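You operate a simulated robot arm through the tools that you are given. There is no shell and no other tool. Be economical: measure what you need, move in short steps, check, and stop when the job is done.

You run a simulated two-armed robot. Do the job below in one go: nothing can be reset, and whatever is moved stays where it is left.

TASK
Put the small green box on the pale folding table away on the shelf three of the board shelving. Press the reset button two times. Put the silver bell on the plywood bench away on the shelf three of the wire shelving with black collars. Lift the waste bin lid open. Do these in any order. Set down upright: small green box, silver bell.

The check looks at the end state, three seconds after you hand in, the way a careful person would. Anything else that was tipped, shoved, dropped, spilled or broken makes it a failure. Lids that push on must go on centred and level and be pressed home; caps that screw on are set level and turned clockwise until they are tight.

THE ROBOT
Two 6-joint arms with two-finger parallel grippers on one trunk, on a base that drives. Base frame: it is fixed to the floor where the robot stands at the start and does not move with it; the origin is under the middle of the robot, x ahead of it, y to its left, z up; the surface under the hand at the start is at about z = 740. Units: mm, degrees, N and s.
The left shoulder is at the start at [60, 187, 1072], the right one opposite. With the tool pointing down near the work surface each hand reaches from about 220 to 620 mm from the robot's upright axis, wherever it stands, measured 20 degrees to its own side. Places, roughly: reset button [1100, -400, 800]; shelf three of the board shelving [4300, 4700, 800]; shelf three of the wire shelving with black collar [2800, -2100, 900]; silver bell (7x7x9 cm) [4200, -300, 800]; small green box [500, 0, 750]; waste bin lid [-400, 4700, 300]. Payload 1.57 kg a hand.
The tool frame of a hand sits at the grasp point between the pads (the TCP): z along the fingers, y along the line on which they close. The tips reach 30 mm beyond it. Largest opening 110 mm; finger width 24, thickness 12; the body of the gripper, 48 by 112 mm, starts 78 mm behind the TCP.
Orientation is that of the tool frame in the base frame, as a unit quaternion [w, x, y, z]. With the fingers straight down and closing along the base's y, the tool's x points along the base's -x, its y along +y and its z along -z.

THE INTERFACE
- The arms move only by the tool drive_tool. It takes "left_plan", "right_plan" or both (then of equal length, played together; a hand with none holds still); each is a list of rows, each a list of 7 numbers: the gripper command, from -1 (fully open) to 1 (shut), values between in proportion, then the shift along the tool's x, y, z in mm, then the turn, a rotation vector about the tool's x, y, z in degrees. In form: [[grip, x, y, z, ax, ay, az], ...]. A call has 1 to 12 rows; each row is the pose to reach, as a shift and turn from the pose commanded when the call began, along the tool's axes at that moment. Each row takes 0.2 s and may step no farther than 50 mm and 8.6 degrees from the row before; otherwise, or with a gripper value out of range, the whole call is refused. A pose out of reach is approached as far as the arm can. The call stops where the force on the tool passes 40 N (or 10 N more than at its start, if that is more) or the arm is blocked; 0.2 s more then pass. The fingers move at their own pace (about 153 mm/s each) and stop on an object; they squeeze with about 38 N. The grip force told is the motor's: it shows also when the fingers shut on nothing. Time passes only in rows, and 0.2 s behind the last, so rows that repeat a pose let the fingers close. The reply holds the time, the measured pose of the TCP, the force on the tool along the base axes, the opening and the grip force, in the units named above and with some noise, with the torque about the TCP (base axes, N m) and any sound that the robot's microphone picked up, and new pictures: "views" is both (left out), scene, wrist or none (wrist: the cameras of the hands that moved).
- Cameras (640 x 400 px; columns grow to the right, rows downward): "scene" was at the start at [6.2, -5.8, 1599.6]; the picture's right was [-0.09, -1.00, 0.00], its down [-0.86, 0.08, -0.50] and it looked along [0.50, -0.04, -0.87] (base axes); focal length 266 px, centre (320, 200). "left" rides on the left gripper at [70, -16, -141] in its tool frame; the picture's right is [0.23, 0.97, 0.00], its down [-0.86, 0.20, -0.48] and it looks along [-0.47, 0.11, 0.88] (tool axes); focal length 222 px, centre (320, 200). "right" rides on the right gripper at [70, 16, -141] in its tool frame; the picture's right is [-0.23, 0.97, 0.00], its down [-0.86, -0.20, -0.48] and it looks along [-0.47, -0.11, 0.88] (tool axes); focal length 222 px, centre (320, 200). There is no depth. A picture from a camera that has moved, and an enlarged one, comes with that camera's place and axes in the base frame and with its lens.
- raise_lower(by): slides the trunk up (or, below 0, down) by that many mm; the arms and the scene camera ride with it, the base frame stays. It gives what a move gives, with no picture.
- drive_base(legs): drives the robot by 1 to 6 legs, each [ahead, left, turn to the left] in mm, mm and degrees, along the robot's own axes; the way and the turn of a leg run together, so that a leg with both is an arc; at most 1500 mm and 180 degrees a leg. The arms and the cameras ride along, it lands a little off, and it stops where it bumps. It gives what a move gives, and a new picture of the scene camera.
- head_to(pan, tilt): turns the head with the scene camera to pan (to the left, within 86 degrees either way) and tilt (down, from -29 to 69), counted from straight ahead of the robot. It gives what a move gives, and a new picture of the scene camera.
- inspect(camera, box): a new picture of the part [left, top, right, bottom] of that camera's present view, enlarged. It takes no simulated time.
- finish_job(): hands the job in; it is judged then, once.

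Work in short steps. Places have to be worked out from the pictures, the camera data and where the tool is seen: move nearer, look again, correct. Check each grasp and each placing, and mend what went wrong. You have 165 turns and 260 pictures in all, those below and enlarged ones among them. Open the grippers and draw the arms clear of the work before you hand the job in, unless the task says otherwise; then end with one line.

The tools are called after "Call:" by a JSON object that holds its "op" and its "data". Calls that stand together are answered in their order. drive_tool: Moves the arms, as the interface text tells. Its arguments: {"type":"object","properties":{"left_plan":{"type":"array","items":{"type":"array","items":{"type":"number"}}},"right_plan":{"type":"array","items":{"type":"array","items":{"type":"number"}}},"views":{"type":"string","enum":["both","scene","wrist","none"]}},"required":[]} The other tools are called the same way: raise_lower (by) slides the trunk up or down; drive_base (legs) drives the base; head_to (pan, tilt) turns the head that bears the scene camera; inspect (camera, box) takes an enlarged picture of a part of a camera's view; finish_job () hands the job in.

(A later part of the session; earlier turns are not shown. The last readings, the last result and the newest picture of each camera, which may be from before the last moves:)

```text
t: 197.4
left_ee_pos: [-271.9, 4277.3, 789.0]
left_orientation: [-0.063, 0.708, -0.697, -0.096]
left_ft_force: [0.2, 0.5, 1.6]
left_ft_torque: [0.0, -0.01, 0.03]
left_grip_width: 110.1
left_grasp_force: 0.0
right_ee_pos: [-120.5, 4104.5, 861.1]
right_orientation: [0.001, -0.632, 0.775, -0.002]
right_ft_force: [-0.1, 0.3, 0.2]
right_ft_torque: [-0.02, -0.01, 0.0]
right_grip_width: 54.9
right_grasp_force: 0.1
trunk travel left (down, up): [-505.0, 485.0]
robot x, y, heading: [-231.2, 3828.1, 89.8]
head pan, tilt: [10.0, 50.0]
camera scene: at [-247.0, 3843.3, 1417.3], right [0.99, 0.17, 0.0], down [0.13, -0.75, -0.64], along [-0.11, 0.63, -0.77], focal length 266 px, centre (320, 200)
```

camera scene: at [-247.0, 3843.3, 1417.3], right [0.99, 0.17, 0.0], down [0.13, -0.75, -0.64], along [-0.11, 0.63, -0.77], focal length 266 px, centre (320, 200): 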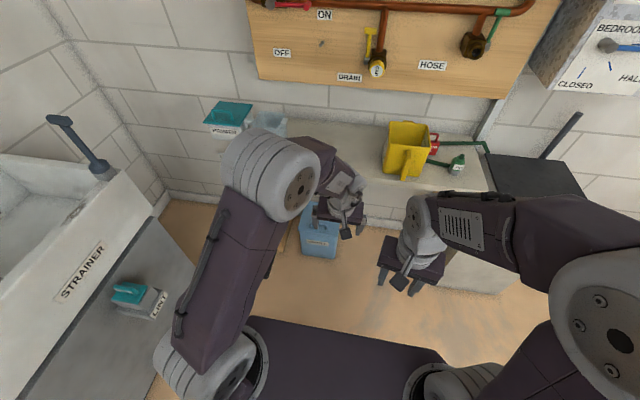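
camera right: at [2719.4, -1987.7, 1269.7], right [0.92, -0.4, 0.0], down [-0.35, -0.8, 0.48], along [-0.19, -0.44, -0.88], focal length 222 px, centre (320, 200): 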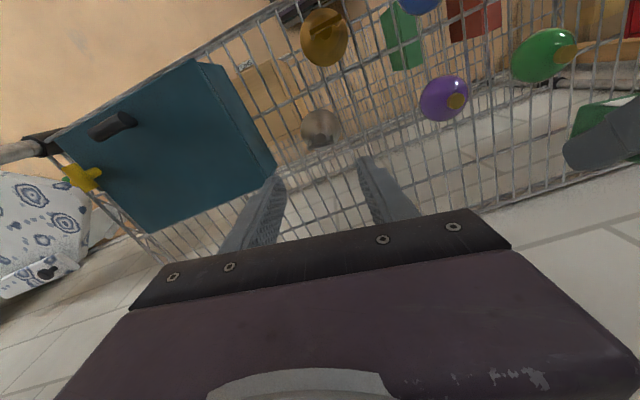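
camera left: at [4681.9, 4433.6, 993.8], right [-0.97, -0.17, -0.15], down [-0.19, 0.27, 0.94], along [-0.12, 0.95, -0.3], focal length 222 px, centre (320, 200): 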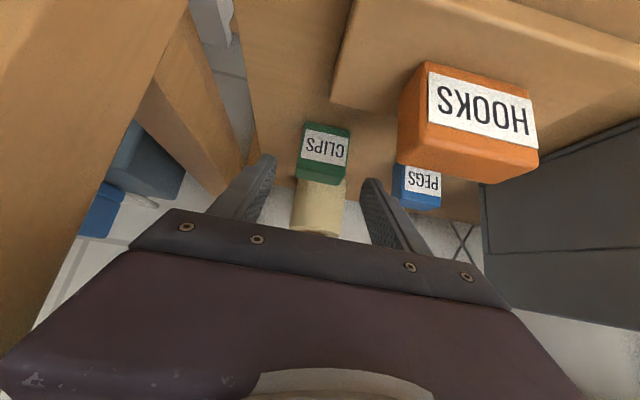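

The bin (lid ≈ x −497..−290, y 4592..4794, z ≈ 260; handle near [−391, 4620, 290]) stands under the side table (edge y ≈ 4570, z ≈ 690). So I'll come in with the left hand pitched 45°, gripping the handle's ends. First I set that pose.

Call:
{"op": "drive_tool", "data": {"left_plan": [[-1, -14, 20, 4, 0.6, -6.4, 0], [-1, -28, 39, 8, 1.1, -12.8, -0.1], [-1, -42, 59, 12, 1.7, -19.2, -0.2], [-1, -55, 79, 16, 2.2, -25.6, -0.2], [-1, -69, 98, 20, 2.8, -32, -0.3]], "views": "none"}}

Call:
{"op": "raise_lower", "data": {"by": -330}}

Call:
{"op": "head_to", "data": {"pan": 12, "tilt": 40}}

```text
t: 198.6
left_ee_pos: [-373.0, 4347.0, 787.7]
left_orientation: [-0.269, 0.655, -0.652, -0.271]
left_ft_force: [0.0, -0.6, -0.8]
left_ft_torque: [0.01, -0.01, -0.03]
left_grip_width: 109.9
left_grasp_force: 0.0
left hand out of reach, approached as far as the arm can: row 3, 4
right_ee_pos: [-120.2, 4105.5, 861.6]
right_orientation: [0.0, -0.632, 0.775, -0.001]
right_ft_force: [0.6, 0.6, -0.1]
right_ft_torque: [-0.01, -0.01, 0.0]
right_grip_width: 55.0
right_grasp_force: 0.2
trunk travel left (down, up): [-505.0, 485.0]
robot x, y, heading: [-234.1, 3827.8, 89.8]
head pan, tilt: [10.0, 50.0]
```

```text
t: 201.8
left_ee_pos: [-371.4, 4347.1, 458.9]
left_orientation: [-0.269, 0.654, -0.653, -0.27]
left_ft_force: [0.4, 0.2, 0.8]
left_ft_torque: [-0.01, 0.01, -0.01]
left_grip_width: 109.8
left_grasp_force: 0.1
right_ee_pos: [-120.5, 4103.9, 529.6]
right_orientation: [0.0, -0.632, 0.775, 0.0]
right_ft_force: [-0.4, 0.0, -0.4]
right_ft_torque: [-0.01, 0.02, -0.01]
right_grip_width: 55.0
right_grasp_force: 0.0
trunk travel left (down, up): [-175.0, 815.0]
robot x, y, heading: [-232.5, 3828.7, 89.8]
head pan, tilt: [10.0, 50.0]
```

```text
t: 202.5
left_ee_pos: [-372.2, 4347.2, 459.1]
left_orientation: [0.27, -0.653, 0.654, 0.27]
left_ft_force: [0.1, -0.3, -0.3]
left_ft_torque: [-0.01, -0.04, -0.01]
left_grip_width: 109.9
left_grasp_force: 0.1
right_ee_pos: [-120.3, 4104.5, 531.4]
right_orientation: [0.0, -0.632, 0.775, 0.0]
right_ft_force: [-0.2, -0.2, -0.2]
right_ft_torque: [0.03, 0.02, 0.01]
right_grip_width: 54.9
right_grasp_force: 0.1
trunk travel left (down, up): [-175.0, 815.0]
robot x, y, heading: [-234.4, 3826.8, 89.7]
head pan, tilt: [12.0, 40.0]
camera scene: at [-251.2, 3850.6, 1101.4], right [0.98, 0.2, 0.0], down [0.13, -0.63, -0.77], along [-0.16, 0.75, -0.64], focal length 266 px, centre (320, 200)
```

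scene: 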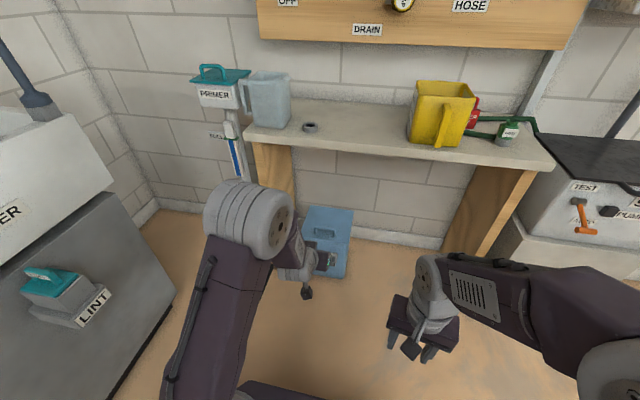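

Now the bin is in view under the table. Enlarging both scene and left wrist views.

Call:
{"op": "inspect", "data": {"camera": "scene", "box": [270, 190, 382, 290]}}

Call:
{"op": "inspect", "data": {"camera": "left", "box": [0, 0, 640, 400]}}

```text
4.00 times, centred on (326, 240) of scene
camera zoom: at [-251.2, 3850.6, 1101.4], right [0.98, 0.2, 0.0], down [0.13, -0.63, -0.77], along [-0.16, 0.75, -0.64], focal length 1063 px, centre (296, 40)
```

zoom: 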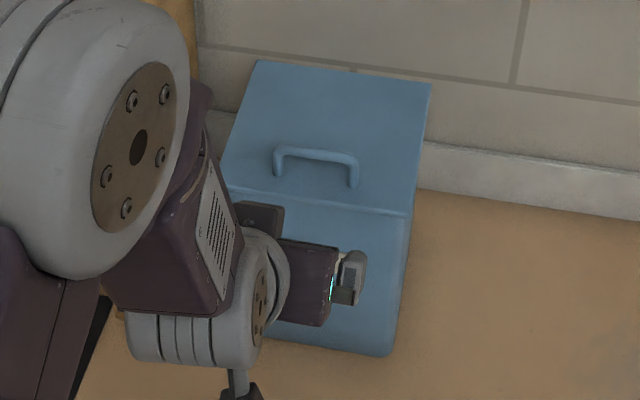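

```text
1.00 times, centred on (320, 200) of left (not enlarged: the box is as wide or as high as the picture)
camera zoom: at [-356.5, 4198.2, 510.6], right [-0.97, -0.16, -0.16], down [-0.2, 0.27, 0.94], along [-0.11, 0.95, -0.29], focal length 222 px, centre (320, 200)
```

zoom: 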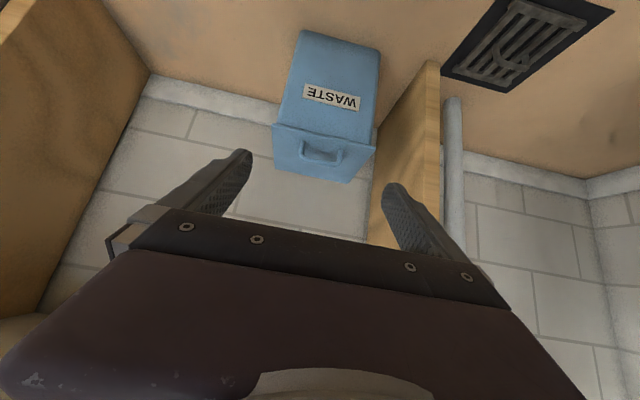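

Handle centre ≈ [−391, 4605], posts ≈ 92 mm across outside, z 265–305. I drive 250 mm ahead and 19 mm left, so the open hand is above the handle, and look.

Call:
{"op": "drive_base", "data": {"legs": [[0, 19, 0], [250, 0, 0]]}}

Call:
{"op": "inspect", "data": {"camera": "left", "box": [0, 0, 640, 400]}}

Call:
{"op": "inspect", "data": {"camera": "scene", "box": [220, 180, 412, 300]}}

```text
t: 204.7
left_ee_pos: [-388.2, 4598.5, 459.0]
left_orientation: [0.27, -0.653, 0.654, 0.27]
left_ft_force: [0.3, 0.0, 0.2]
left_ft_torque: [-0.02, -0.01, 0.01]
left_grip_width: 110.0
left_grasp_force: 0.0
right_ee_pos: [-137.6, 4355.3, 530.9]
right_orientation: [-0.001, -0.63, 0.776, 0.0]
right_ft_force: [0.0, -0.5, 0.3]
right_ft_torque: [0.0, 0.01, -0.02]
right_grip_width: 54.9
right_grasp_force: 0.1
trunk travel left (down, up): [-175.0, 815.0]
robot x, y, heading: [-252.2, 4075.9, 89.7]
head pan, tilt: [12.0, 40.0]
camera scene: at [-268.7, 4101.9, 1101.4], right [0.98, 0.2, 0.0], down [0.13, -0.63, -0.77], along [-0.15, 0.75, -0.64], focal length 266 px, centre (320, 200)
```

scene: 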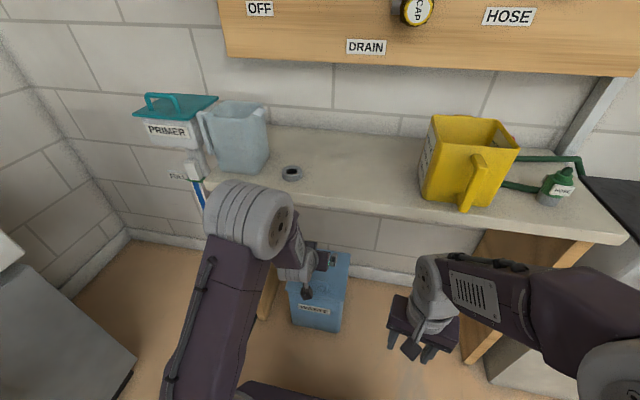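

```text
1.00 times, centred on (320, 200) of left (not enlarged: the box is as wide or as high as the picture)
camera zoom: at [-373.0, 4449.7, 510.5], right [-0.97, -0.16, -0.16], down [-0.2, 0.27, 0.94], along [-0.11, 0.95, -0.29], focal length 222 px, centre (320, 200)
```

zoom: 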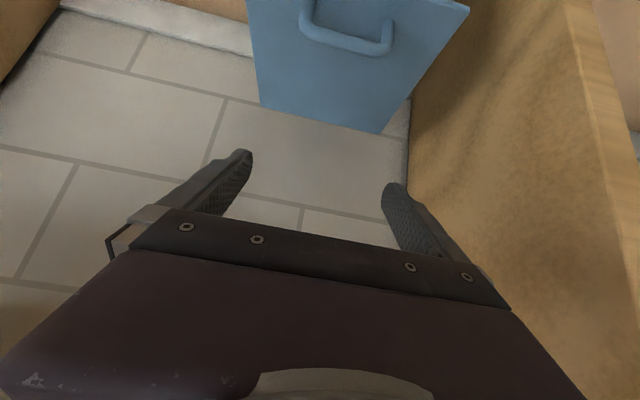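

```text
3.33 times, centred on (316, 240) of scene
camera zoom: at [-268.7, 4101.9, 1101.4], right [0.98, 0.2, 0.0], down [0.13, -0.63, -0.77], along [-0.15, 0.75, -0.64], focal length 886 px, centre (333, 67)
```

zoom: 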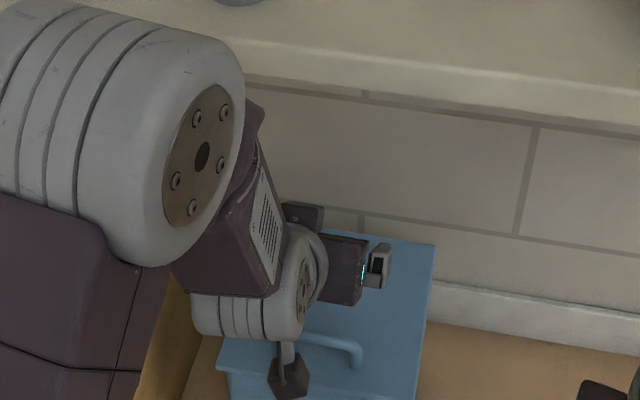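

Handle measured at x −390.5, y 4602 — the hand is 2 mm off. I trim that and lower the trunk by 140 mm.

Call:
{"op": "drive_tool", "data": {"left_plan": [[-1, 0, 2.5, 0, 0, 0, 0], [-1, 0, 2.5, 0, 0, 0, 0]], "views": "none"}}

Call:
{"op": "raise_lower", "data": {"by": -110}}

Call:
{"op": "inspect", "data": {"camera": "left", "box": [0, 0, 640, 400]}}

```text
t: 205.3
left_ee_pos: [-390.4, 4599.5, 457.8]
left_orientation: [0.27, -0.652, 0.655, 0.27]
left_ft_force: [0.7, 0.3, -0.2]
left_ft_torque: [-0.03, 0.02, 0.0]
left_grip_width: 110.0
left_grasp_force: 0.1
right_ee_pos: [-137.3, 4355.3, 532.1]
right_orientation: [0.0, -0.631, 0.776, 0.0]
right_ft_force: [-0.3, -0.1, -0.6]
right_ft_torque: [0.04, 0.03, 0.01]
right_grip_width: 55.3
right_grasp_force: 0.1
trunk travel left (down, up): [-175.0, 815.0]
robot x, y, heading: [-251.1, 4077.3, 89.8]
head pan, tilt: [12.0, 40.0]
```

```text
t: 206.8
left_ee_pos: [-390.4, 4599.3, 348.4]
left_orientation: [0.27, -0.653, 0.655, 0.27]
left_ft_force: [-0.8, -0.1, -0.4]
left_ft_torque: [0.0, -0.01, 0.0]
left_grip_width: 110.0
left_grasp_force: 0.1
right_ee_pos: [-137.3, 4354.2, 422.0]
right_orientation: [0.0, -0.63, 0.777, 0.0]
right_ft_force: [0.2, 0.2, 0.2]
right_ft_torque: [0.01, 0.0, 0.0]
right_grip_width: 54.9
right_grasp_force: 0.0
trunk travel left (down, up): [-65.0, 925.0]
robot x, y, heading: [-249.7, 4077.1, 90.0]
head pan, tilt: [12.0, 40.0]
```

```text
1.00 times, centred on (320, 200) of left (not enlarged: the box is as wide or as high as the picture)
camera zoom: at [-375.5, 4449.8, 400.3], right [-0.97, -0.16, -0.16], down [-0.2, 0.27, 0.94], along [-0.11, 0.95, -0.29], focal length 222 px, centre (320, 200)
```

zoom: 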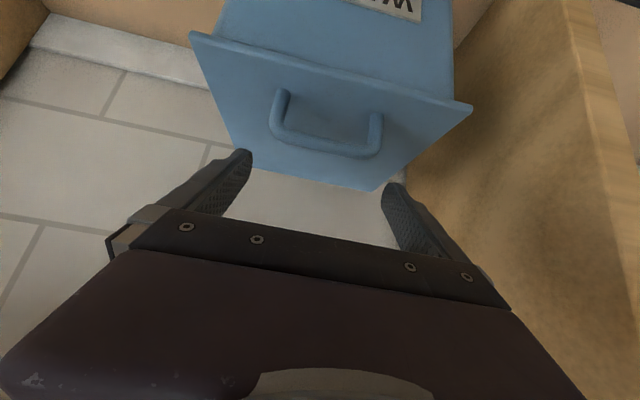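

Handle bar at z ≈ 306, lid ≈ 262, centred. I lower 46 mm more so the fingers straddle the handle.

Call:
{"op": "raise_lower", "data": {"by": -46}}

Call:
{"op": "inspect", "data": {"camera": "left", "box": [0, 0, 640, 400]}}

```text
t: 207.6
left_ee_pos: [-390.8, 4598.6, 302.6]
left_orientation: [0.27, -0.652, 0.654, 0.271]
left_ft_force: [0.4, -0.2, -1.1]
left_ft_torque: [-0.02, -0.05, 0.0]
left_grip_width: 110.2
left_grasp_force: 0.0
right_ee_pos: [-138.2, 4354.2, 375.2]
right_orientation: [0.0, -0.631, 0.776, 0.0]
right_ft_force: [0.5, 0.2, -0.2]
right_ft_torque: [-0.01, 0.0, -0.05]
right_grip_width: 55.2
right_grasp_force: 0.1
trunk travel left (down, up): [-19.0, 971.0]
robot x, y, heading: [-249.5, 4080.1, 89.7]
head pan, tilt: [12.0, 40.0]
```

```text
1.00 times, centred on (320, 200) of left (not enlarged: the box is as wide or as high as the picture)
camera zoom: at [-375.5, 4449.8, 354.3], right [-0.97, -0.16, -0.16], down [-0.2, 0.27, 0.94], along [-0.11, 0.95, -0.29], focal length 222 px, centre (320, 200)
```

zoom: 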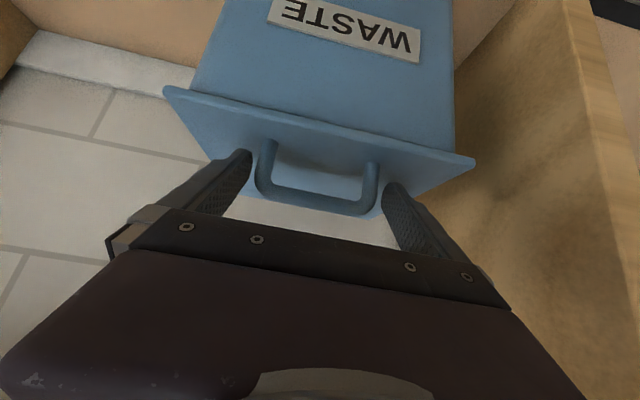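

The handle sits between the fingers with clearance both sides. Closing.

Call:
{"op": "drive_tool", "data": {"left_plan": [[0.2, 0, 0, 0, 0, 0, 0], [1, 0, 0, 0, 0, 0, 0], [1, 0, 0, 0, 0, 0, 0], [1, 0, 0, 0, 0, 0, 0]], "views": "wrist"}}

```text
t: 208.6
left_ee_pos: [-388.5, 4598.6, 302.0]
left_orientation: [0.27, -0.65, 0.657, 0.27]
left_ft_force: [35.9, 2.1, -1.8]
left_ft_torque: [-0.09, -0.61, -0.91]
left_grip_width: 91.7
left_grasp_force: 45.1
right_ee_pos: [-136.2, 4354.6, 374.9]
right_orientation: [-0.001, -0.63, 0.777, -0.001]
right_ft_force: [0.6, 0.0, 0.1]
right_ft_torque: [0.02, -0.02, -0.03]
right_grip_width: 54.8
right_grasp_force: 0.0
trunk travel left (down, up): [-19.0, 971.0]
robot x, y, heading: [-250.0, 4076.8, 89.6]
head pan, tilt: [12.0, 40.0]
camera left: at [-373.8, 4450.0, 354.4], right [-0.98, -0.15, -0.16], down [-0.19, 0.27, 0.94], along [-0.1, 0.95, -0.29], focal length 222 px, centre (320, 200)
```

left: 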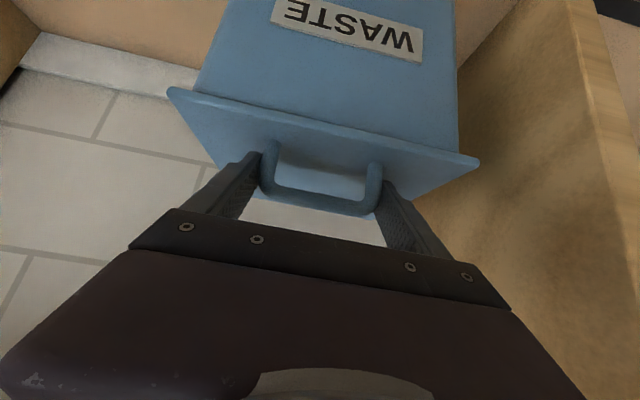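

Gripped (91.7 mm), but a 36 N side force shows the hand is a few mm left of centre. I relieve it by shifting +x.

Call:
{"op": "drive_tool", "data": {"left_plan": [[1, 0, -2, 0, 0, 0, 0], [1, 0, -4, 0, 0, 0, 0], [1, 0, -4, 0, 0, 0, 0]], "views": "none"}}

```text
t: 209.4
left_ee_pos: [-388.1, 4599.3, 303.8]
left_orientation: [-0.27, 0.654, -0.653, -0.271]
left_ft_force: [5.0, -0.3, -0.7]
left_ft_torque: [0.03, 1.36, -1.1]
left_grip_width: 91.8
left_grasp_force: 45.0
right_ee_pos: [-137.8, 4354.7, 375.2]
right_orientation: [0.0, -0.631, 0.775, 0.001]
right_ft_force: [-0.2, 0.3, 0.4]
right_ft_torque: [-0.02, 0.0, -0.01]
right_grip_width: 54.9
right_grasp_force: 0.0
trunk travel left (down, up): [-19.0, 971.0]
robot x, y, heading: [-252.7, 4080.4, 89.8]
head pan, tilt: [12.0, 40.0]
```

Force is relieved. I lift the handle along the lid's arc (hinge ≈ y 4780, z 262): first 10°.

Call:
{"op": "drive_tool", "data": {"left_plan": [[1, -6.5, 0, -4.2, 0, 0, 0], [1, -13.3, 0, -8.1, 0, 0, 0], [1, -20, 0, -11.6, 0, 0, 0], [1, -27.2, 0, -14.9, 0, 0, 0]], "views": "wrist"}}

```text
t: 210.4
left_ee_pos: [-387.9, 4607.6, 331.9]
left_orientation: [0.269, -0.654, 0.654, 0.269]
left_ft_force: [-12.5, -15.3, -4.2]
left_ft_torque: [-1.32, -0.03, 0.2]
left_grip_width: 91.8
left_grasp_force: 44.9
right_ee_pos: [-137.0, 4354.5, 375.4]
right_orientation: [0.001, -0.63, 0.776, -0.001]
right_ft_force: [1.1, -0.6, -0.5]
right_ft_torque: [0.02, -0.01, -0.02]
right_grip_width: 54.9
right_grasp_force: 0.1
trunk travel left (down, up): [-19.0, 971.0]
robot x, y, heading: [-249.3, 4082.2, 89.6]
head pan, tilt: [12.0, 40.0]
camera left: at [-372.6, 4457.6, 383.3], right [-0.97, -0.16, -0.16], down [-0.2, 0.27, 0.94], along [-0.11, 0.95, -0.3], focal length 222 px, centre (320, 200)
```

left: 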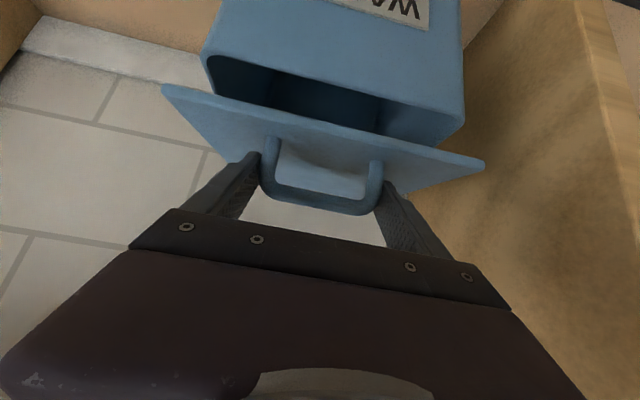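

The lid is lifting. Continuing the arc to about 30° with the hand pitching along a little.

Call:
{"op": "drive_tool", "data": {"left_plan": [[1, -6.5, 1, -3.8, 0, -1.2, 0], [1, -12.9, 1, -7.2, 0, -2.5, 0], [1, -20, 1, -9.8, 0, -3.7, 0], [1, -27.4, 1, -11.9, 0, -5, 0], [1, -34.8, 1, -13.8, 0, -6.2, 0], [1, -42.2, 1, -15.3, 0, -7.5, 0], [1, -50, 1, -16.4, 0, -8.7, 0], [1, -57.5, 1, -17.2, 0, -10, 0]], "views": "wrist"}}

```text
t: 212.2
left_ee_pos: [-388.6, 4637.7, 385.6]
left_orientation: [0.327, -0.626, 0.629, 0.324]
left_ft_force: [-10.4, -9.8, -3.0]
left_ft_torque: [-1.37, -0.09, 0.05]
left_grip_width: 91.9
left_grasp_force: 45.1
right_ee_pos: [-136.8, 4354.1, 375.3]
right_orientation: [0.001, -0.631, 0.776, -0.001]
right_ft_force: [0.0, -0.7, 0.6]
right_ft_torque: [-0.01, 0.0, 0.01]
right_grip_width: 55.1
right_grasp_force: 0.1
trunk travel left (down, up): [-19.0, 971.0]
robot x, y, heading: [-252.7, 4079.2, 89.8]
head pan, tilt: [12.0, 40.0]
camera left: at [-373.0, 4482.0, 410.0], right [-0.97, -0.13, -0.19], down [-0.2, 0.1, 0.97], along [-0.11, 0.99, -0.12], focal length 222 px, centre (320, 200)
```

left: 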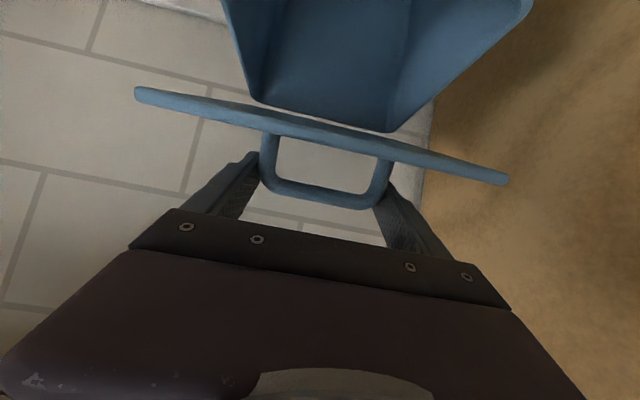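

Lid about 30° up. Continuing toward 55°.

Call:
{"op": "drive_tool", "data": {"left_plan": [[1, -7.6, 1, 1, 0, -1.5, 0], [1, -15.3, 1, 2.3, 0, -3, 0], [1, -22.8, 1, 4, 0, -4.5, 0], [1, -30.4, 1, 6, 0, -6, 0], [1, -37.7, 1, 8.4, 0, -7.5, 0], [1, -45.1, 1, 11, 0, -9, 0], [1, -52.2, 1, 14, 0, -10.5, 0], [1, -59.3, 1, 17.3, 0, -12, 0], [1, -66, 1, 21, 0, -13.5, 0], [1, -72.9, 1, 24.7, 0, -15, 0]], "views": "wrist"}}

```text
t: 214.4
left_ee_pos: [-389.0, 4697.7, 430.0]
left_orientation: [0.405, -0.579, 0.58, 0.405]
left_ft_force: [-0.2, -12.6, 5.3]
left_ft_torque: [-1.34, -0.1, 0.06]
left_grip_width: 91.8
left_grasp_force: 44.7
right_ee_pos: [-137.0, 4354.5, 375.4]
right_orientation: [0.0, -0.63, 0.776, 0.0]
right_ft_force: [-0.5, 0.2, -0.2]
right_ft_torque: [-0.02, -0.02, -0.01]
right_grip_width: 55.0
right_grasp_force: 0.0
trunk travel left (down, up): [-19.0, 971.0]
robot x, y, heading: [-246.9, 4074.3, 89.7]
head pan, tilt: [12.0, 40.0]
camera left: at [-373.1, 4540.9, 415.5], right [-0.97, -0.07, -0.21], down [-0.2, -0.16, 0.97], along [-0.11, 0.98, 0.14], focal length 222 px, centre (320, 200)
```

left: 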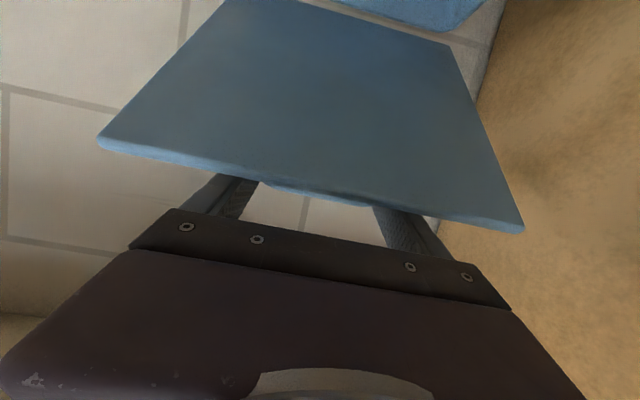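

The lid is ~55° up; the handle side will turn away, so the hand must pitch back down to stay clear of the lid's edge. I pivot the hand +22° about the grip.

Call:
{"op": "drive_tool", "data": {"left_plan": [[1, 0, 0, 0, 0, 4, 0], [1, 0, 0, 0, 0, 8, 0], [1, 0, 0, 0, 0, 12, 0], [1, 0, 0, 0, 0, 16, 0], [1, 0, 0, 0, 0, 20, 0], [1, 0, 0, 0, 0, 22, 0]], "views": "both"}}

```text
t: 216.0
left_ee_pos: [-388.1, 4697.8, 428.7]
left_orientation: [-0.299, 0.638, -0.637, -0.312]
left_ft_force: [2.6, -2.2, 2.1]
left_ft_torque: [-0.02, 0.38, 0.26]
left_grip_width: 91.7
left_grasp_force: 45.0
left hand out of reach, approached as far as the arm can: row 5, 6
right_ee_pos: [-134.6, 4353.7, 375.1]
right_orientation: [0.0, -0.63, 0.777, 0.0]
right_ft_force: [-0.7, 0.1, 0.0]
right_ft_torque: [0.02, 0.01, 0.0]
right_grip_width: 54.8
right_grasp_force: 0.1
trunk travel left (down, up): [-19.0, 971.0]
robot x, y, heading: [-248.6, 4077.0, 89.5]
head pan, tilt: [12.0, 40.0]
stopped in row 6 (left hand): the force on the tool passed its limit at 42 N (the readings are from after the stop); the commanded pose is now the measured one
camera scene: at [-267.8, 4101.4, 945.4], right [0.98, 0.2, 0.0], down [0.13, -0.63, -0.77], along [-0.15, 0.75, -0.64], focal length 266 px, centre (320, 200)
camera left: at [-371.0, 4543.5, 464.1], right [-0.98, -0.15, -0.16], down [-0.19, 0.16, 0.97], along [-0.12, 0.98, -0.19], focal length 222 px, centre (320, 200)
```

scene: 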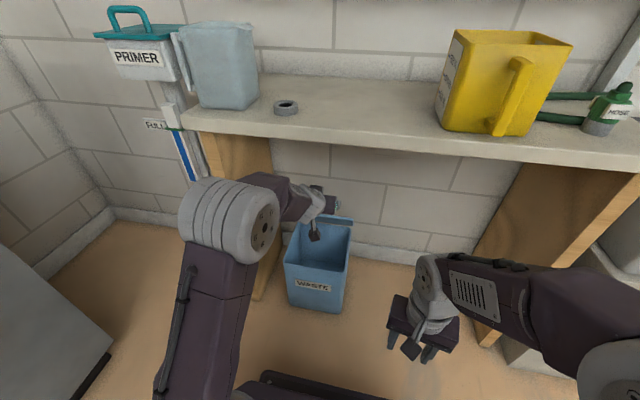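
left: 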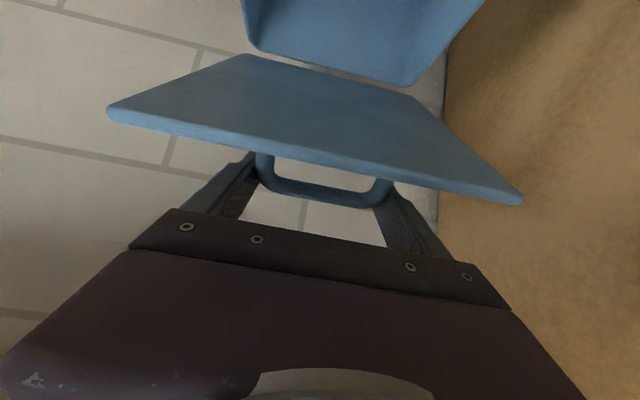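

Hand pitched 39° down and forces are low. The arm is at its reach, so I follow the arc with small trunk/base steps: up 3, ahead 20, up 4.

Call:
{"op": "raise_lower", "data": {"by": 3}}

Call:
{"op": "drive_base", "data": {"legs": [[20, 0, 0]]}}

Call:
{"op": "raise_lower", "data": {"by": 4}}

```text
t: 216.5
left_ee_pos: [-388.2, 4698.1, 430.5]
left_orientation: [0.298, -0.638, 0.639, 0.31]
left_ft_force: [7.2, 9.8, -10.0]
left_ft_torque: [0.68, 0.63, 0.28]
left_grip_width: 91.7
left_grasp_force: 45.1
right_ee_pos: [-134.8, 4355.5, 377.2]
right_orientation: [-0.001, -0.629, 0.777, -0.002]
right_ft_force: [-0.1, -0.2, 0.5]
right_ft_torque: [0.02, -0.01, 0.01]
right_grip_width: 54.9
right_grasp_force: 0.1
trunk travel left (down, up): [-22.0, 968.0]
robot x, y, heading: [-246.8, 4080.0, 89.4]
head pan, tilt: [12.0, 40.0]
```

```text
t: 217.3
left_ee_pos: [-387.6, 4717.2, 437.6]
left_orientation: [-0.301, 0.637, -0.635, -0.315]
left_ft_force: [6.9, -4.1, 25.3]
left_ft_torque: [0.94, -0.13, 0.15]
left_grip_width: 91.8
left_grasp_force: 44.9
right_ee_pos: [-134.6, 4373.7, 380.2]
right_orientation: [0.001, -0.629, 0.778, 0.002]
right_ft_force: [-1.0, 0.3, 0.4]
right_ft_torque: [0.0, -0.01, 0.0]
right_grip_width: 55.2
right_grasp_force: 0.0
trunk travel left (down, up): [-22.0, 968.0]
robot x, y, heading: [-251.7, 4101.6, 89.6]
head pan, tilt: [12.0, 40.0]
camera scene: at [-266.9, 4118.9, 948.8], right [0.98, 0.2, 0.0], down [0.13, -0.63, -0.77], along [-0.15, 0.75, -0.64], focal length 266 px, centre (320, 200)
```

scene: 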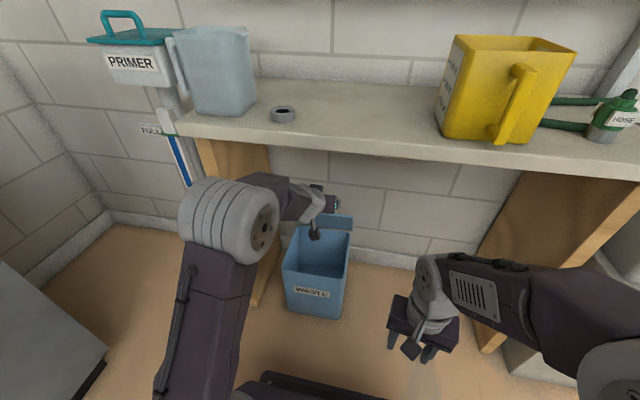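

```text
t: 217.8
left_ee_pos: [-387.5, 4718.8, 438.2]
left_orientation: [-0.3, 0.638, -0.637, -0.312]
left_ft_force: [2.8, 1.8, -2.1]
left_ft_torque: [0.29, 0.4, 0.23]
left_grip_width: 91.5
left_grasp_force: 44.5
right_ee_pos: [-134.8, 4373.3, 380.7]
right_orientation: [0.0, -0.629, 0.778, -0.001]
right_ft_force: [0.8, 0.0, -1.0]
right_ft_torque: [-0.03, -0.03, -0.02]
right_grip_width: 55.0
right_grasp_force: 0.1
trunk travel left (down, up): [-26.0, 964.0]
robot x, y, heading: [-251.5, 4098.7, 89.6]
head pan, tilt: [12.0, 40.0]
```

Works well with low force. Continuing: two more 25 mm steps.

Call:
{"op": "raise_lower", "data": {"by": 2}}

Call:
{"op": "drive_base", "data": {"legs": [[25, 0, 0]]}}

Call:
{"op": "raise_lower", "data": {"by": 3}}

Call:
{"op": "inspect", "data": {"camera": "left", "box": [0, 0, 640, 400]}}

```text
t: 218.4
left_ee_pos: [-387.7, 4719.0, 437.7]
left_orientation: [0.3, -0.638, 0.638, 0.311]
left_ft_force: [4.3, 8.9, -15.0]
left_ft_torque: [0.82, 0.73, 0.5]
left_grip_width: 91.8
left_grasp_force: 45.2
right_ee_pos: [-136.2, 4374.5, 384.0]
right_orientation: [0.0, -0.629, 0.777, -0.002]
right_ft_force: [0.3, -0.6, -0.1]
right_ft_torque: [0.02, 0.02, 0.01]
right_grip_width: 54.7
right_grasp_force: 0.0
trunk travel left (down, up): [-28.0, 962.0]
robot x, y, heading: [-253.4, 4099.4, 89.7]
head pan, tilt: [12.0, 40.0]
```

```text
t: 219.2
left_ee_pos: [-388.8, 4744.4, 443.7]
left_orientation: [-0.302, 0.638, -0.634, -0.317]
left_ft_force: [5.9, 4.0, 17.3]
left_ft_torque: [1.13, -0.12, 0.25]
left_grip_width: 91.8
left_grasp_force: 44.9
right_ee_pos: [-136.1, 4398.3, 384.3]
right_orientation: [0.0, -0.63, 0.777, 0.001]
right_ft_force: [0.1, -0.4, 0.3]
right_ft_torque: [0.01, -0.02, 0.01]
right_grip_width: 55.2
right_grasp_force: 0.1
trunk travel left (down, up): [-28.0, 962.0]
robot x, y, heading: [-249.4, 4126.0, 89.5]
head pan, tilt: [12.0, 40.0]
camera scene: at [-266.9, 4145.3, 954.7], right [0.98, 0.2, 0.0], down [0.13, -0.63, -0.77], along [-0.15, 0.75, -0.64], focal length 266 px, centre (320, 200)
```

scene: 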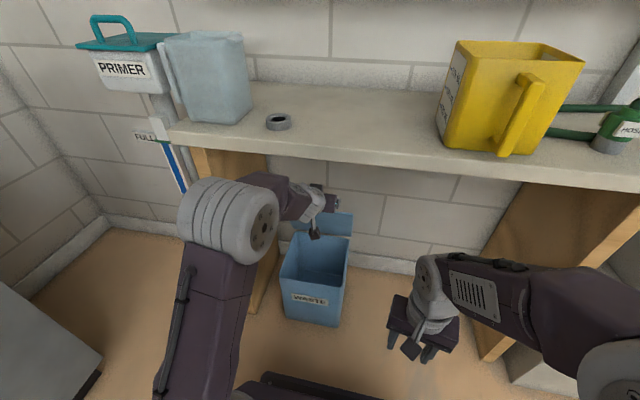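

```text
t: 219.7
left_ee_pos: [-388.3, 4745.2, 445.0]
left_orientation: [-0.301, 0.638, -0.635, -0.315]
left_ft_force: [2.8, 2.3, -4.9]
left_ft_torque: [0.21, 0.83, 0.9]
left_grip_width: 91.9
left_grasp_force: 44.7
right_ee_pos: [-135.8, 4399.3, 386.3]
right_orientation: [0.0, -0.63, 0.777, -0.001]
right_ft_force: [0.9, -0.4, 0.8]
right_ft_torque: [0.01, -0.01, 0.0]
right_grip_width: 55.1
right_grasp_force: 0.0
trunk travel left (down, up): [-31.0, 959.0]
robot x, y, heading: [-246.9, 4124.5, 89.8]
head pan, tilt: [12.0, 40.0]
```

```text
1.00 times, centred on (320, 200) of left (not enlarged: the box is as wide or as high as the picture)
camera zoom: at [-370.7, 4591.2, 478.2], right [-0.97, -0.15, -0.16], down [-0.19, 0.15, 0.97], along [-0.12, 0.98, -0.18], focal length 222 px, centre (320, 200)
```

zoom: 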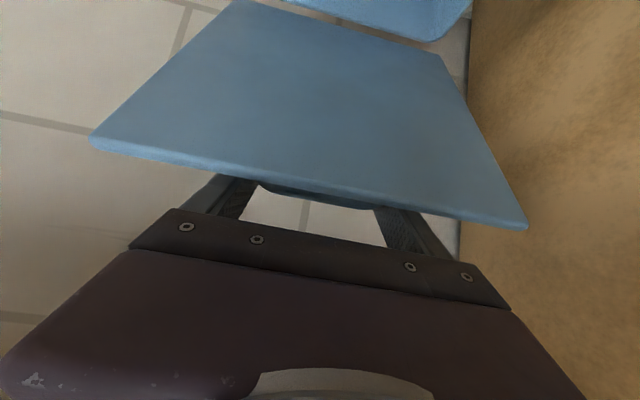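

The lid is ~72° up. I test whether it stays by opening the fingers just off the handle.

Call:
{"op": "drive_tool", "data": {"left_plan": [[-0.9, 0, 0, 0, 0, 0, 0], [-0.9, 0, 0, 0, 0, 0, 0]], "views": "both"}}

```text
t: 220.3
left_ee_pos: [-389.1, 4745.6, 446.4]
left_orientation: [-0.303, 0.636, -0.636, -0.314]
left_ft_force: [-0.5, 0.1, 1.5]
left_ft_torque: [-0.01, 0.0, -0.05]
left_grip_width: 104.6
left_grasp_force: 0.1
right_ee_pos: [-133.8, 4400.1, 387.7]
right_orientation: [0.0, -0.63, 0.777, 0.0]
right_ft_force: [0.1, 0.2, 0.5]
right_ft_torque: [-0.01, -0.01, -0.01]
right_grip_width: 55.3
right_grasp_force: 0.1
trunk travel left (down, up): [-31.0, 959.0]
robot x, y, heading: [-252.6, 4119.9, 89.4]
head pan, tilt: [12.0, 40.0]
camera scene: at [-267.7, 4147.2, 957.5], right [0.98, 0.2, 0.0], down [0.13, -0.63, -0.77], along [-0.15, 0.75, -0.64], focal length 266 px, centre (320, 200)
camera left: at [-371.0, 4591.1, 479.2], right [-0.97, -0.15, -0.16], down [-0.19, 0.15, 0.97], along [-0.12, 0.98, -0.17], focal length 222 px, centre (320, 200)
```

scene: 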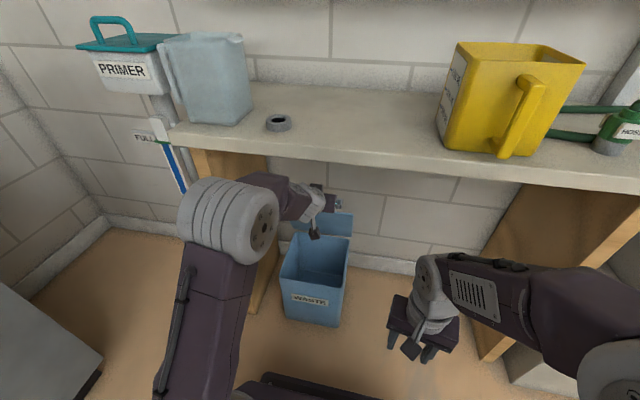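
left: 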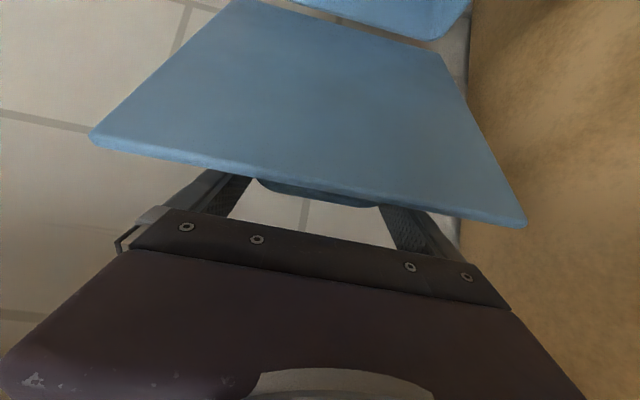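

It appears to stay put. I withdraw the fingers back and up, over the lid's edge.

Call:
{"op": "drive_tool", "data": {"left_plan": [[-1, -4, 0, 0, 0, 0, 0], [-1, -6, 0, -15, 0, 0, 0], [-1, -6, 0, -40, 0, 0, 0], [-1, -6, 0, -75, 0, 0, 0], [-1, -6, 0, -110, 0, 0, 0]], "views": "both"}}

Call:
{"op": "inspect", "data": {"camera": "scene", "box": [250, 180, 410, 330]}}

```text
t: 221.5
left_ee_pos: [-385.2, 4660.8, 517.3]
left_orientation: [-0.302, 0.636, -0.636, -0.315]
left_ft_force: [0.6, 0.3, -0.1]
left_ft_torque: [0.03, 0.01, -0.02]
left_grip_width: 110.2
left_grasp_force: 0.1
right_ee_pos: [-135.3, 4400.1, 386.8]
right_orientation: [0.001, -0.629, 0.777, 0.0]
right_ft_force: [0.1, -0.2, 1.1]
right_ft_torque: [-0.03, -0.01, -0.03]
right_grip_width: 55.0
right_grasp_force: 0.0
trunk travel left (down, up): [-31.0, 959.0]
robot x, y, heading: [-249.3, 4123.0, 89.7]
head pan, tilt: [12.0, 40.0]
camera scene: at [-267.7, 4147.2, 957.4], right [0.98, 0.2, 0.0], down [0.13, -0.63, -0.77], along [-0.15, 0.75, -0.64], focal length 266 px, centre (320, 200)
camera left: at [-368.3, 4506.1, 551.0], right [-0.97, -0.15, -0.16], down [-0.19, 0.15, 0.97], along [-0.12, 0.98, -0.17], focal length 222 px, centre (320, 200)
```

scene: 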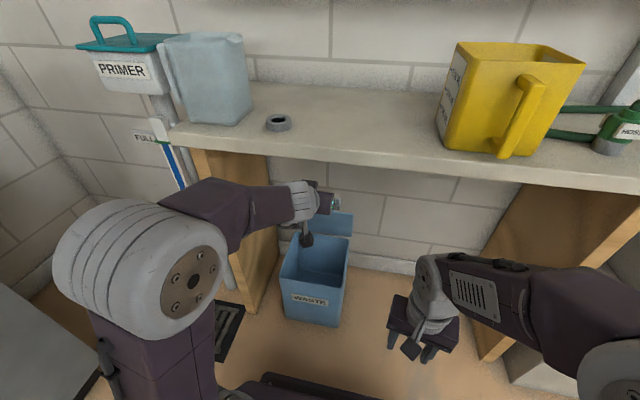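
left: 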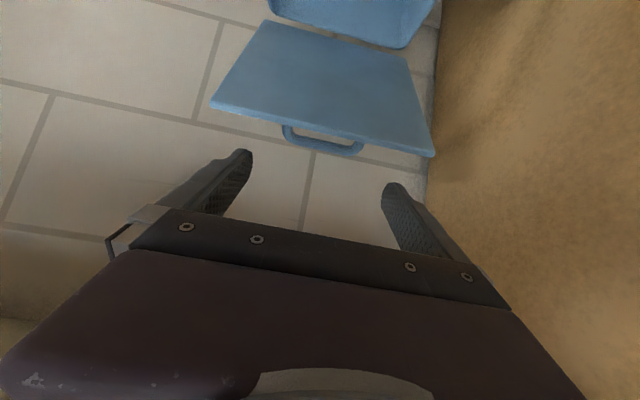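

```text
2.67 times, centred on (330, 255) of scene
camera zoom: at [-267.7, 4147.2, 957.4], right [0.98, 0.2, 0.0], down [0.13, -0.63, -0.77], along [-0.15, 0.75, -0.64], focal length 708 px, centre (293, 53)
```

zoom: 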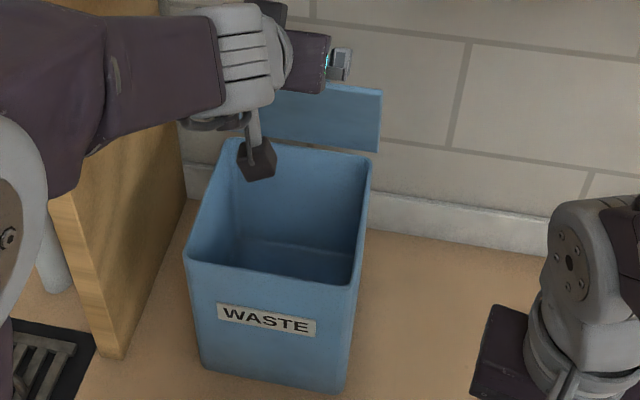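

The lid stays open at about 72°. To be safe I'll push it further from its underside: I close the fingers, lower the hand in front of the lid and level it.

Call:
{"op": "drive_tool", "data": {"left_plan": [[1, 20, 0, 5, 0, -4, 0], [1, 40, 0, 15, 0, -8, 0], [1, 60, 0, 30, 0, -13, 0], [1, 81, 0, 46, 0, -19, 0], [1, 81, 0, 46, 0, -19, 0]], "views": "both"}}

```text
t: 222.7
left_ee_pos: [-387.3, 4653.7, 438.8]
left_orientation: [0.402, -0.578, 0.578, 0.414]
left_ft_force: [-0.2, 0.0, 0.4]
left_ft_torque: [-0.01, 0.04, -0.01]
left_grip_width: 0.0
left_grasp_force: 21.3
left hand out of reach, approached as far as the arm can: row 1, 2, 4, 5
right_ee_pos: [-134.1, 4399.8, 386.9]
right_orientation: [0.0, -0.629, 0.777, -0.001]
right_ft_force: [-0.4, 0.5, -0.5]
right_ft_torque: [0.0, 0.0, 0.04]
right_grip_width: 55.2
right_grasp_force: 0.1
trunk travel left (down, up): [-31.0, 959.0]
robot x, y, heading: [-248.2, 4124.0, 89.4]
head pan, tilt: [12.0, 40.0]
camera scene: at [-267.7, 4147.1, 957.4], right [0.98, 0.2, 0.0], down [0.13, -0.63, -0.77], along [-0.15, 0.75, -0.64], focal length 266 px, centre (320, 200)
camera left: at [-369.9, 4497.3, 420.5], right [-0.98, -0.09, -0.2], down [-0.18, -0.17, 0.97], along [-0.12, 0.98, 0.15], focal length 222 px, centre (320, 200)
```

scene: 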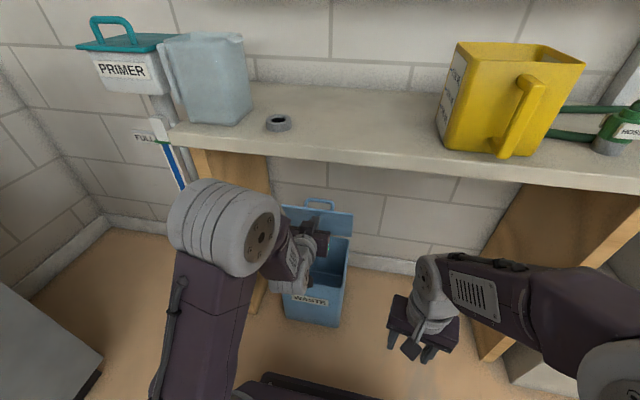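
left: 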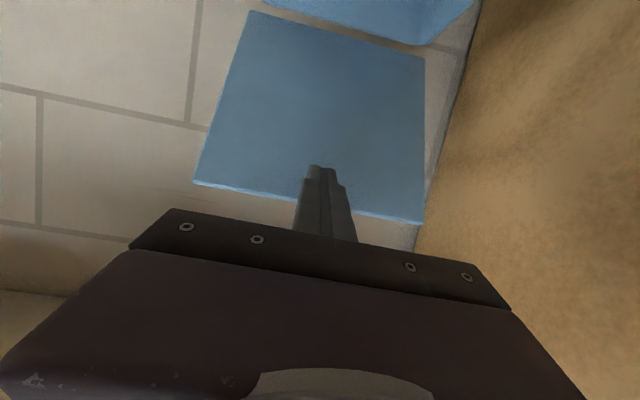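

The fingertips face the lid's underside. I push straight forward about 105 mm.

Call:
{"op": "drive_tool", "data": {"left_plan": [[1, -5, 0, 14, 0, 0, 0], [1, -10, 0, 28, 0, 0, 0], [1, -15, 0, 42, 0, 0, 0], [1, -20, 0, 56, 0, 0, 0], [1, -25, 0, 70, 0, 0, 0], [1, -30, 0, 84, 0, 0, 0], [1, -36, 0, 99, 0, 0, 0]], "views": "both"}}

```text
t: 224.3
left_ee_pos: [-388.0, 4761.9, 440.0]
left_orientation: [0.404, -0.576, 0.576, 0.416]
left_ft_force: [-0.4, 0.1, -0.3]
left_ft_torque: [0.01, 0.02, -0.04]
left_grip_width: 0.0
left_grasp_force: 21.6
right_ee_pos: [-135.5, 4400.4, 388.4]
right_orientation: [0.001, -0.629, 0.777, -0.001]
right_ft_force: [0.0, -0.4, 0.1]
right_ft_torque: [0.0, -0.02, 0.03]
right_grip_width: 55.1
right_grasp_force: 0.1
trunk travel left (down, up): [-31.0, 959.0]
robot x, y, heading: [-251.5, 4124.4, 89.7]
head pan, tilt: [12.0, 40.0]
camera scene: at [-267.7, 4147.1, 957.4], right [0.98, 0.2, 0.0], down [0.13, -0.63, -0.77], along [-0.15, 0.75, -0.64], focal length 266 px, centre (320, 200)
camera left: at [-370.8, 4605.0, 421.3], right [-0.98, -0.09, -0.2], down [-0.18, -0.17, 0.97], along [-0.12, 0.98, 0.15], focal length 222 px, centre (320, 200)
```

scene: 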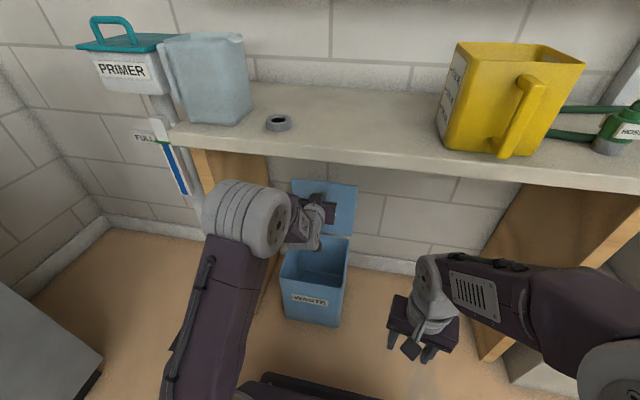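
left: 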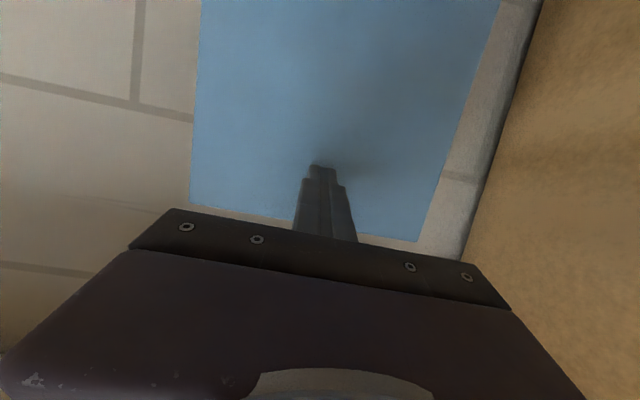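

The lid is now about vertical. One more 25 mm push to take it just past, then I draw back.

Call:
{"op": "drive_tool", "data": {"left_plan": [[1, -4, 0, 12, 0, 0, 0], [1, -9, 0, 25, 0, 0, 0], [1, -9, 0, 25, 0, 0, 0]], "views": "none"}}

Call:
{"op": "drive_tool", "data": {"left_plan": [[1, 12, 0, -30, 0, 0, 0], [1, 25, 0, -65, 0, 0, 0], [1, 40, 0, -105, 0, 0, 0]], "views": "both"}}

Call:
{"op": "inspect", "data": {"camera": "scene", "box": [250, 150, 410, 330]}}

```text
t: 224.9
left_ee_pos: [-388.6, 4775.1, 440.5]
left_orientation: [-0.401, 0.577, -0.577, -0.415]
left_ft_force: [-0.6, -27.8, 9.0]
left_ft_torque: [0.34, -0.1, -0.01]
left_grip_width: 0.1
left_grasp_force: 21.9
right_ee_pos: [-136.2, 4398.3, 388.8]
right_orientation: [0.0, -0.63, 0.776, 0.001]
right_ft_force: [-0.3, 0.0, -0.6]
right_ft_torque: [0.03, 0.01, 0.01]
right_grip_width: 55.0
right_grasp_force: 0.0
trunk travel left (down, up): [-31.0, 959.0]
robot x, y, heading: [-249.2, 4124.4, 89.7]
head pan, tilt: [12.0, 40.0]
stopped in row 2 (left hand): the force on the tool passed its limit at 59 N (the readings are from after the stop); the commanded pose is now the measured one
```

```text
t: 225.7
left_ee_pos: [-388.2, 4664.8, 435.3]
left_orientation: [0.401, -0.578, 0.578, 0.414]
left_ft_force: [0.4, 0.6, 0.1]
left_ft_torque: [0.02, -0.01, -0.03]
left_grip_width: 0.0
left_grasp_force: 21.2
right_ee_pos: [-134.4, 4400.6, 387.6]
right_orientation: [-0.001, -0.63, 0.777, -0.001]
right_ft_force: [0.3, -0.4, 0.3]
right_ft_torque: [-0.01, -0.02, -0.02]
right_grip_width: 55.0
right_grasp_force: 0.0
trunk travel left (down, up): [-31.0, 959.0]
robot x, y, heading: [-252.8, 4124.8, 89.4]
head pan, tilt: [12.0, 40.0]
camera scene: at [-267.7, 4147.1, 957.4], right [0.98, 0.2, 0.0], down [0.13, -0.63, -0.77], along [-0.15, 0.75, -0.64], focal length 266 px, centre (320, 200)
camera left: at [-371.9, 4508.9, 418.5], right [-0.98, -0.09, -0.2], down [-0.18, -0.16, 0.97], along [-0.12, 0.98, 0.14], focal length 222 px, centre (320, 200)
```

scene: 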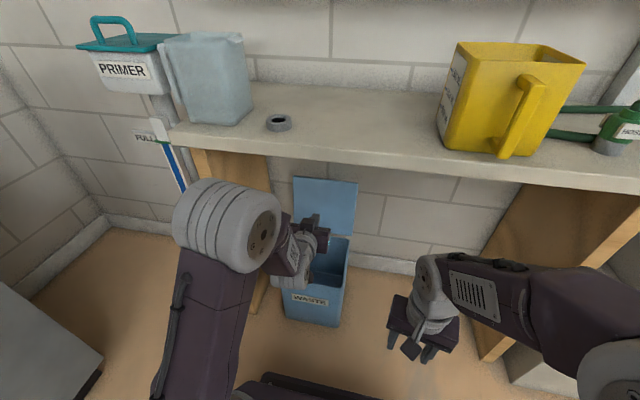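
left: 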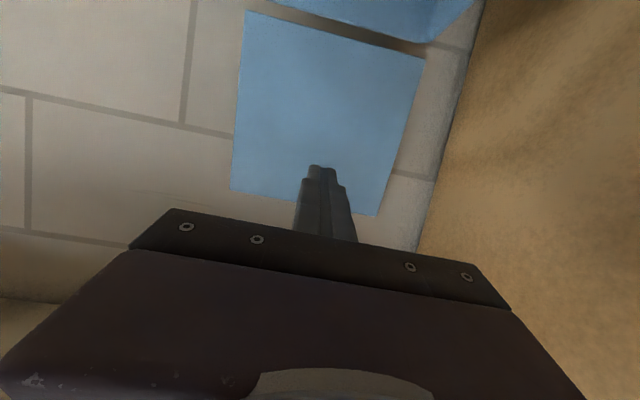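

```text
2.22 times, centred on (330, 240) of scene
camera zoom: at [-267.7, 4147.1, 957.4], right [0.98, 0.2, 0.0], down [0.13, -0.63, -0.77], along [-0.15, 0.75, -0.64], focal length 590 px, centre (298, 111)
```

zoom: 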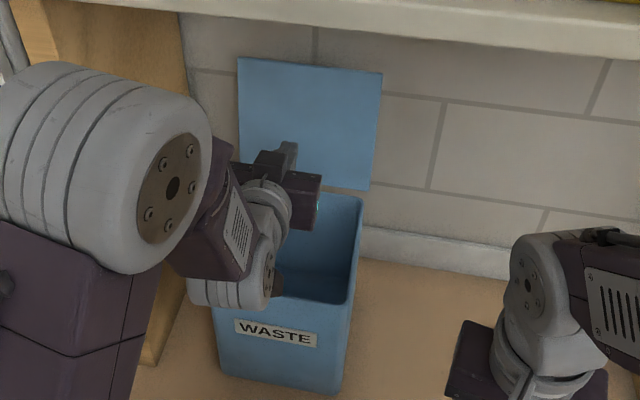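

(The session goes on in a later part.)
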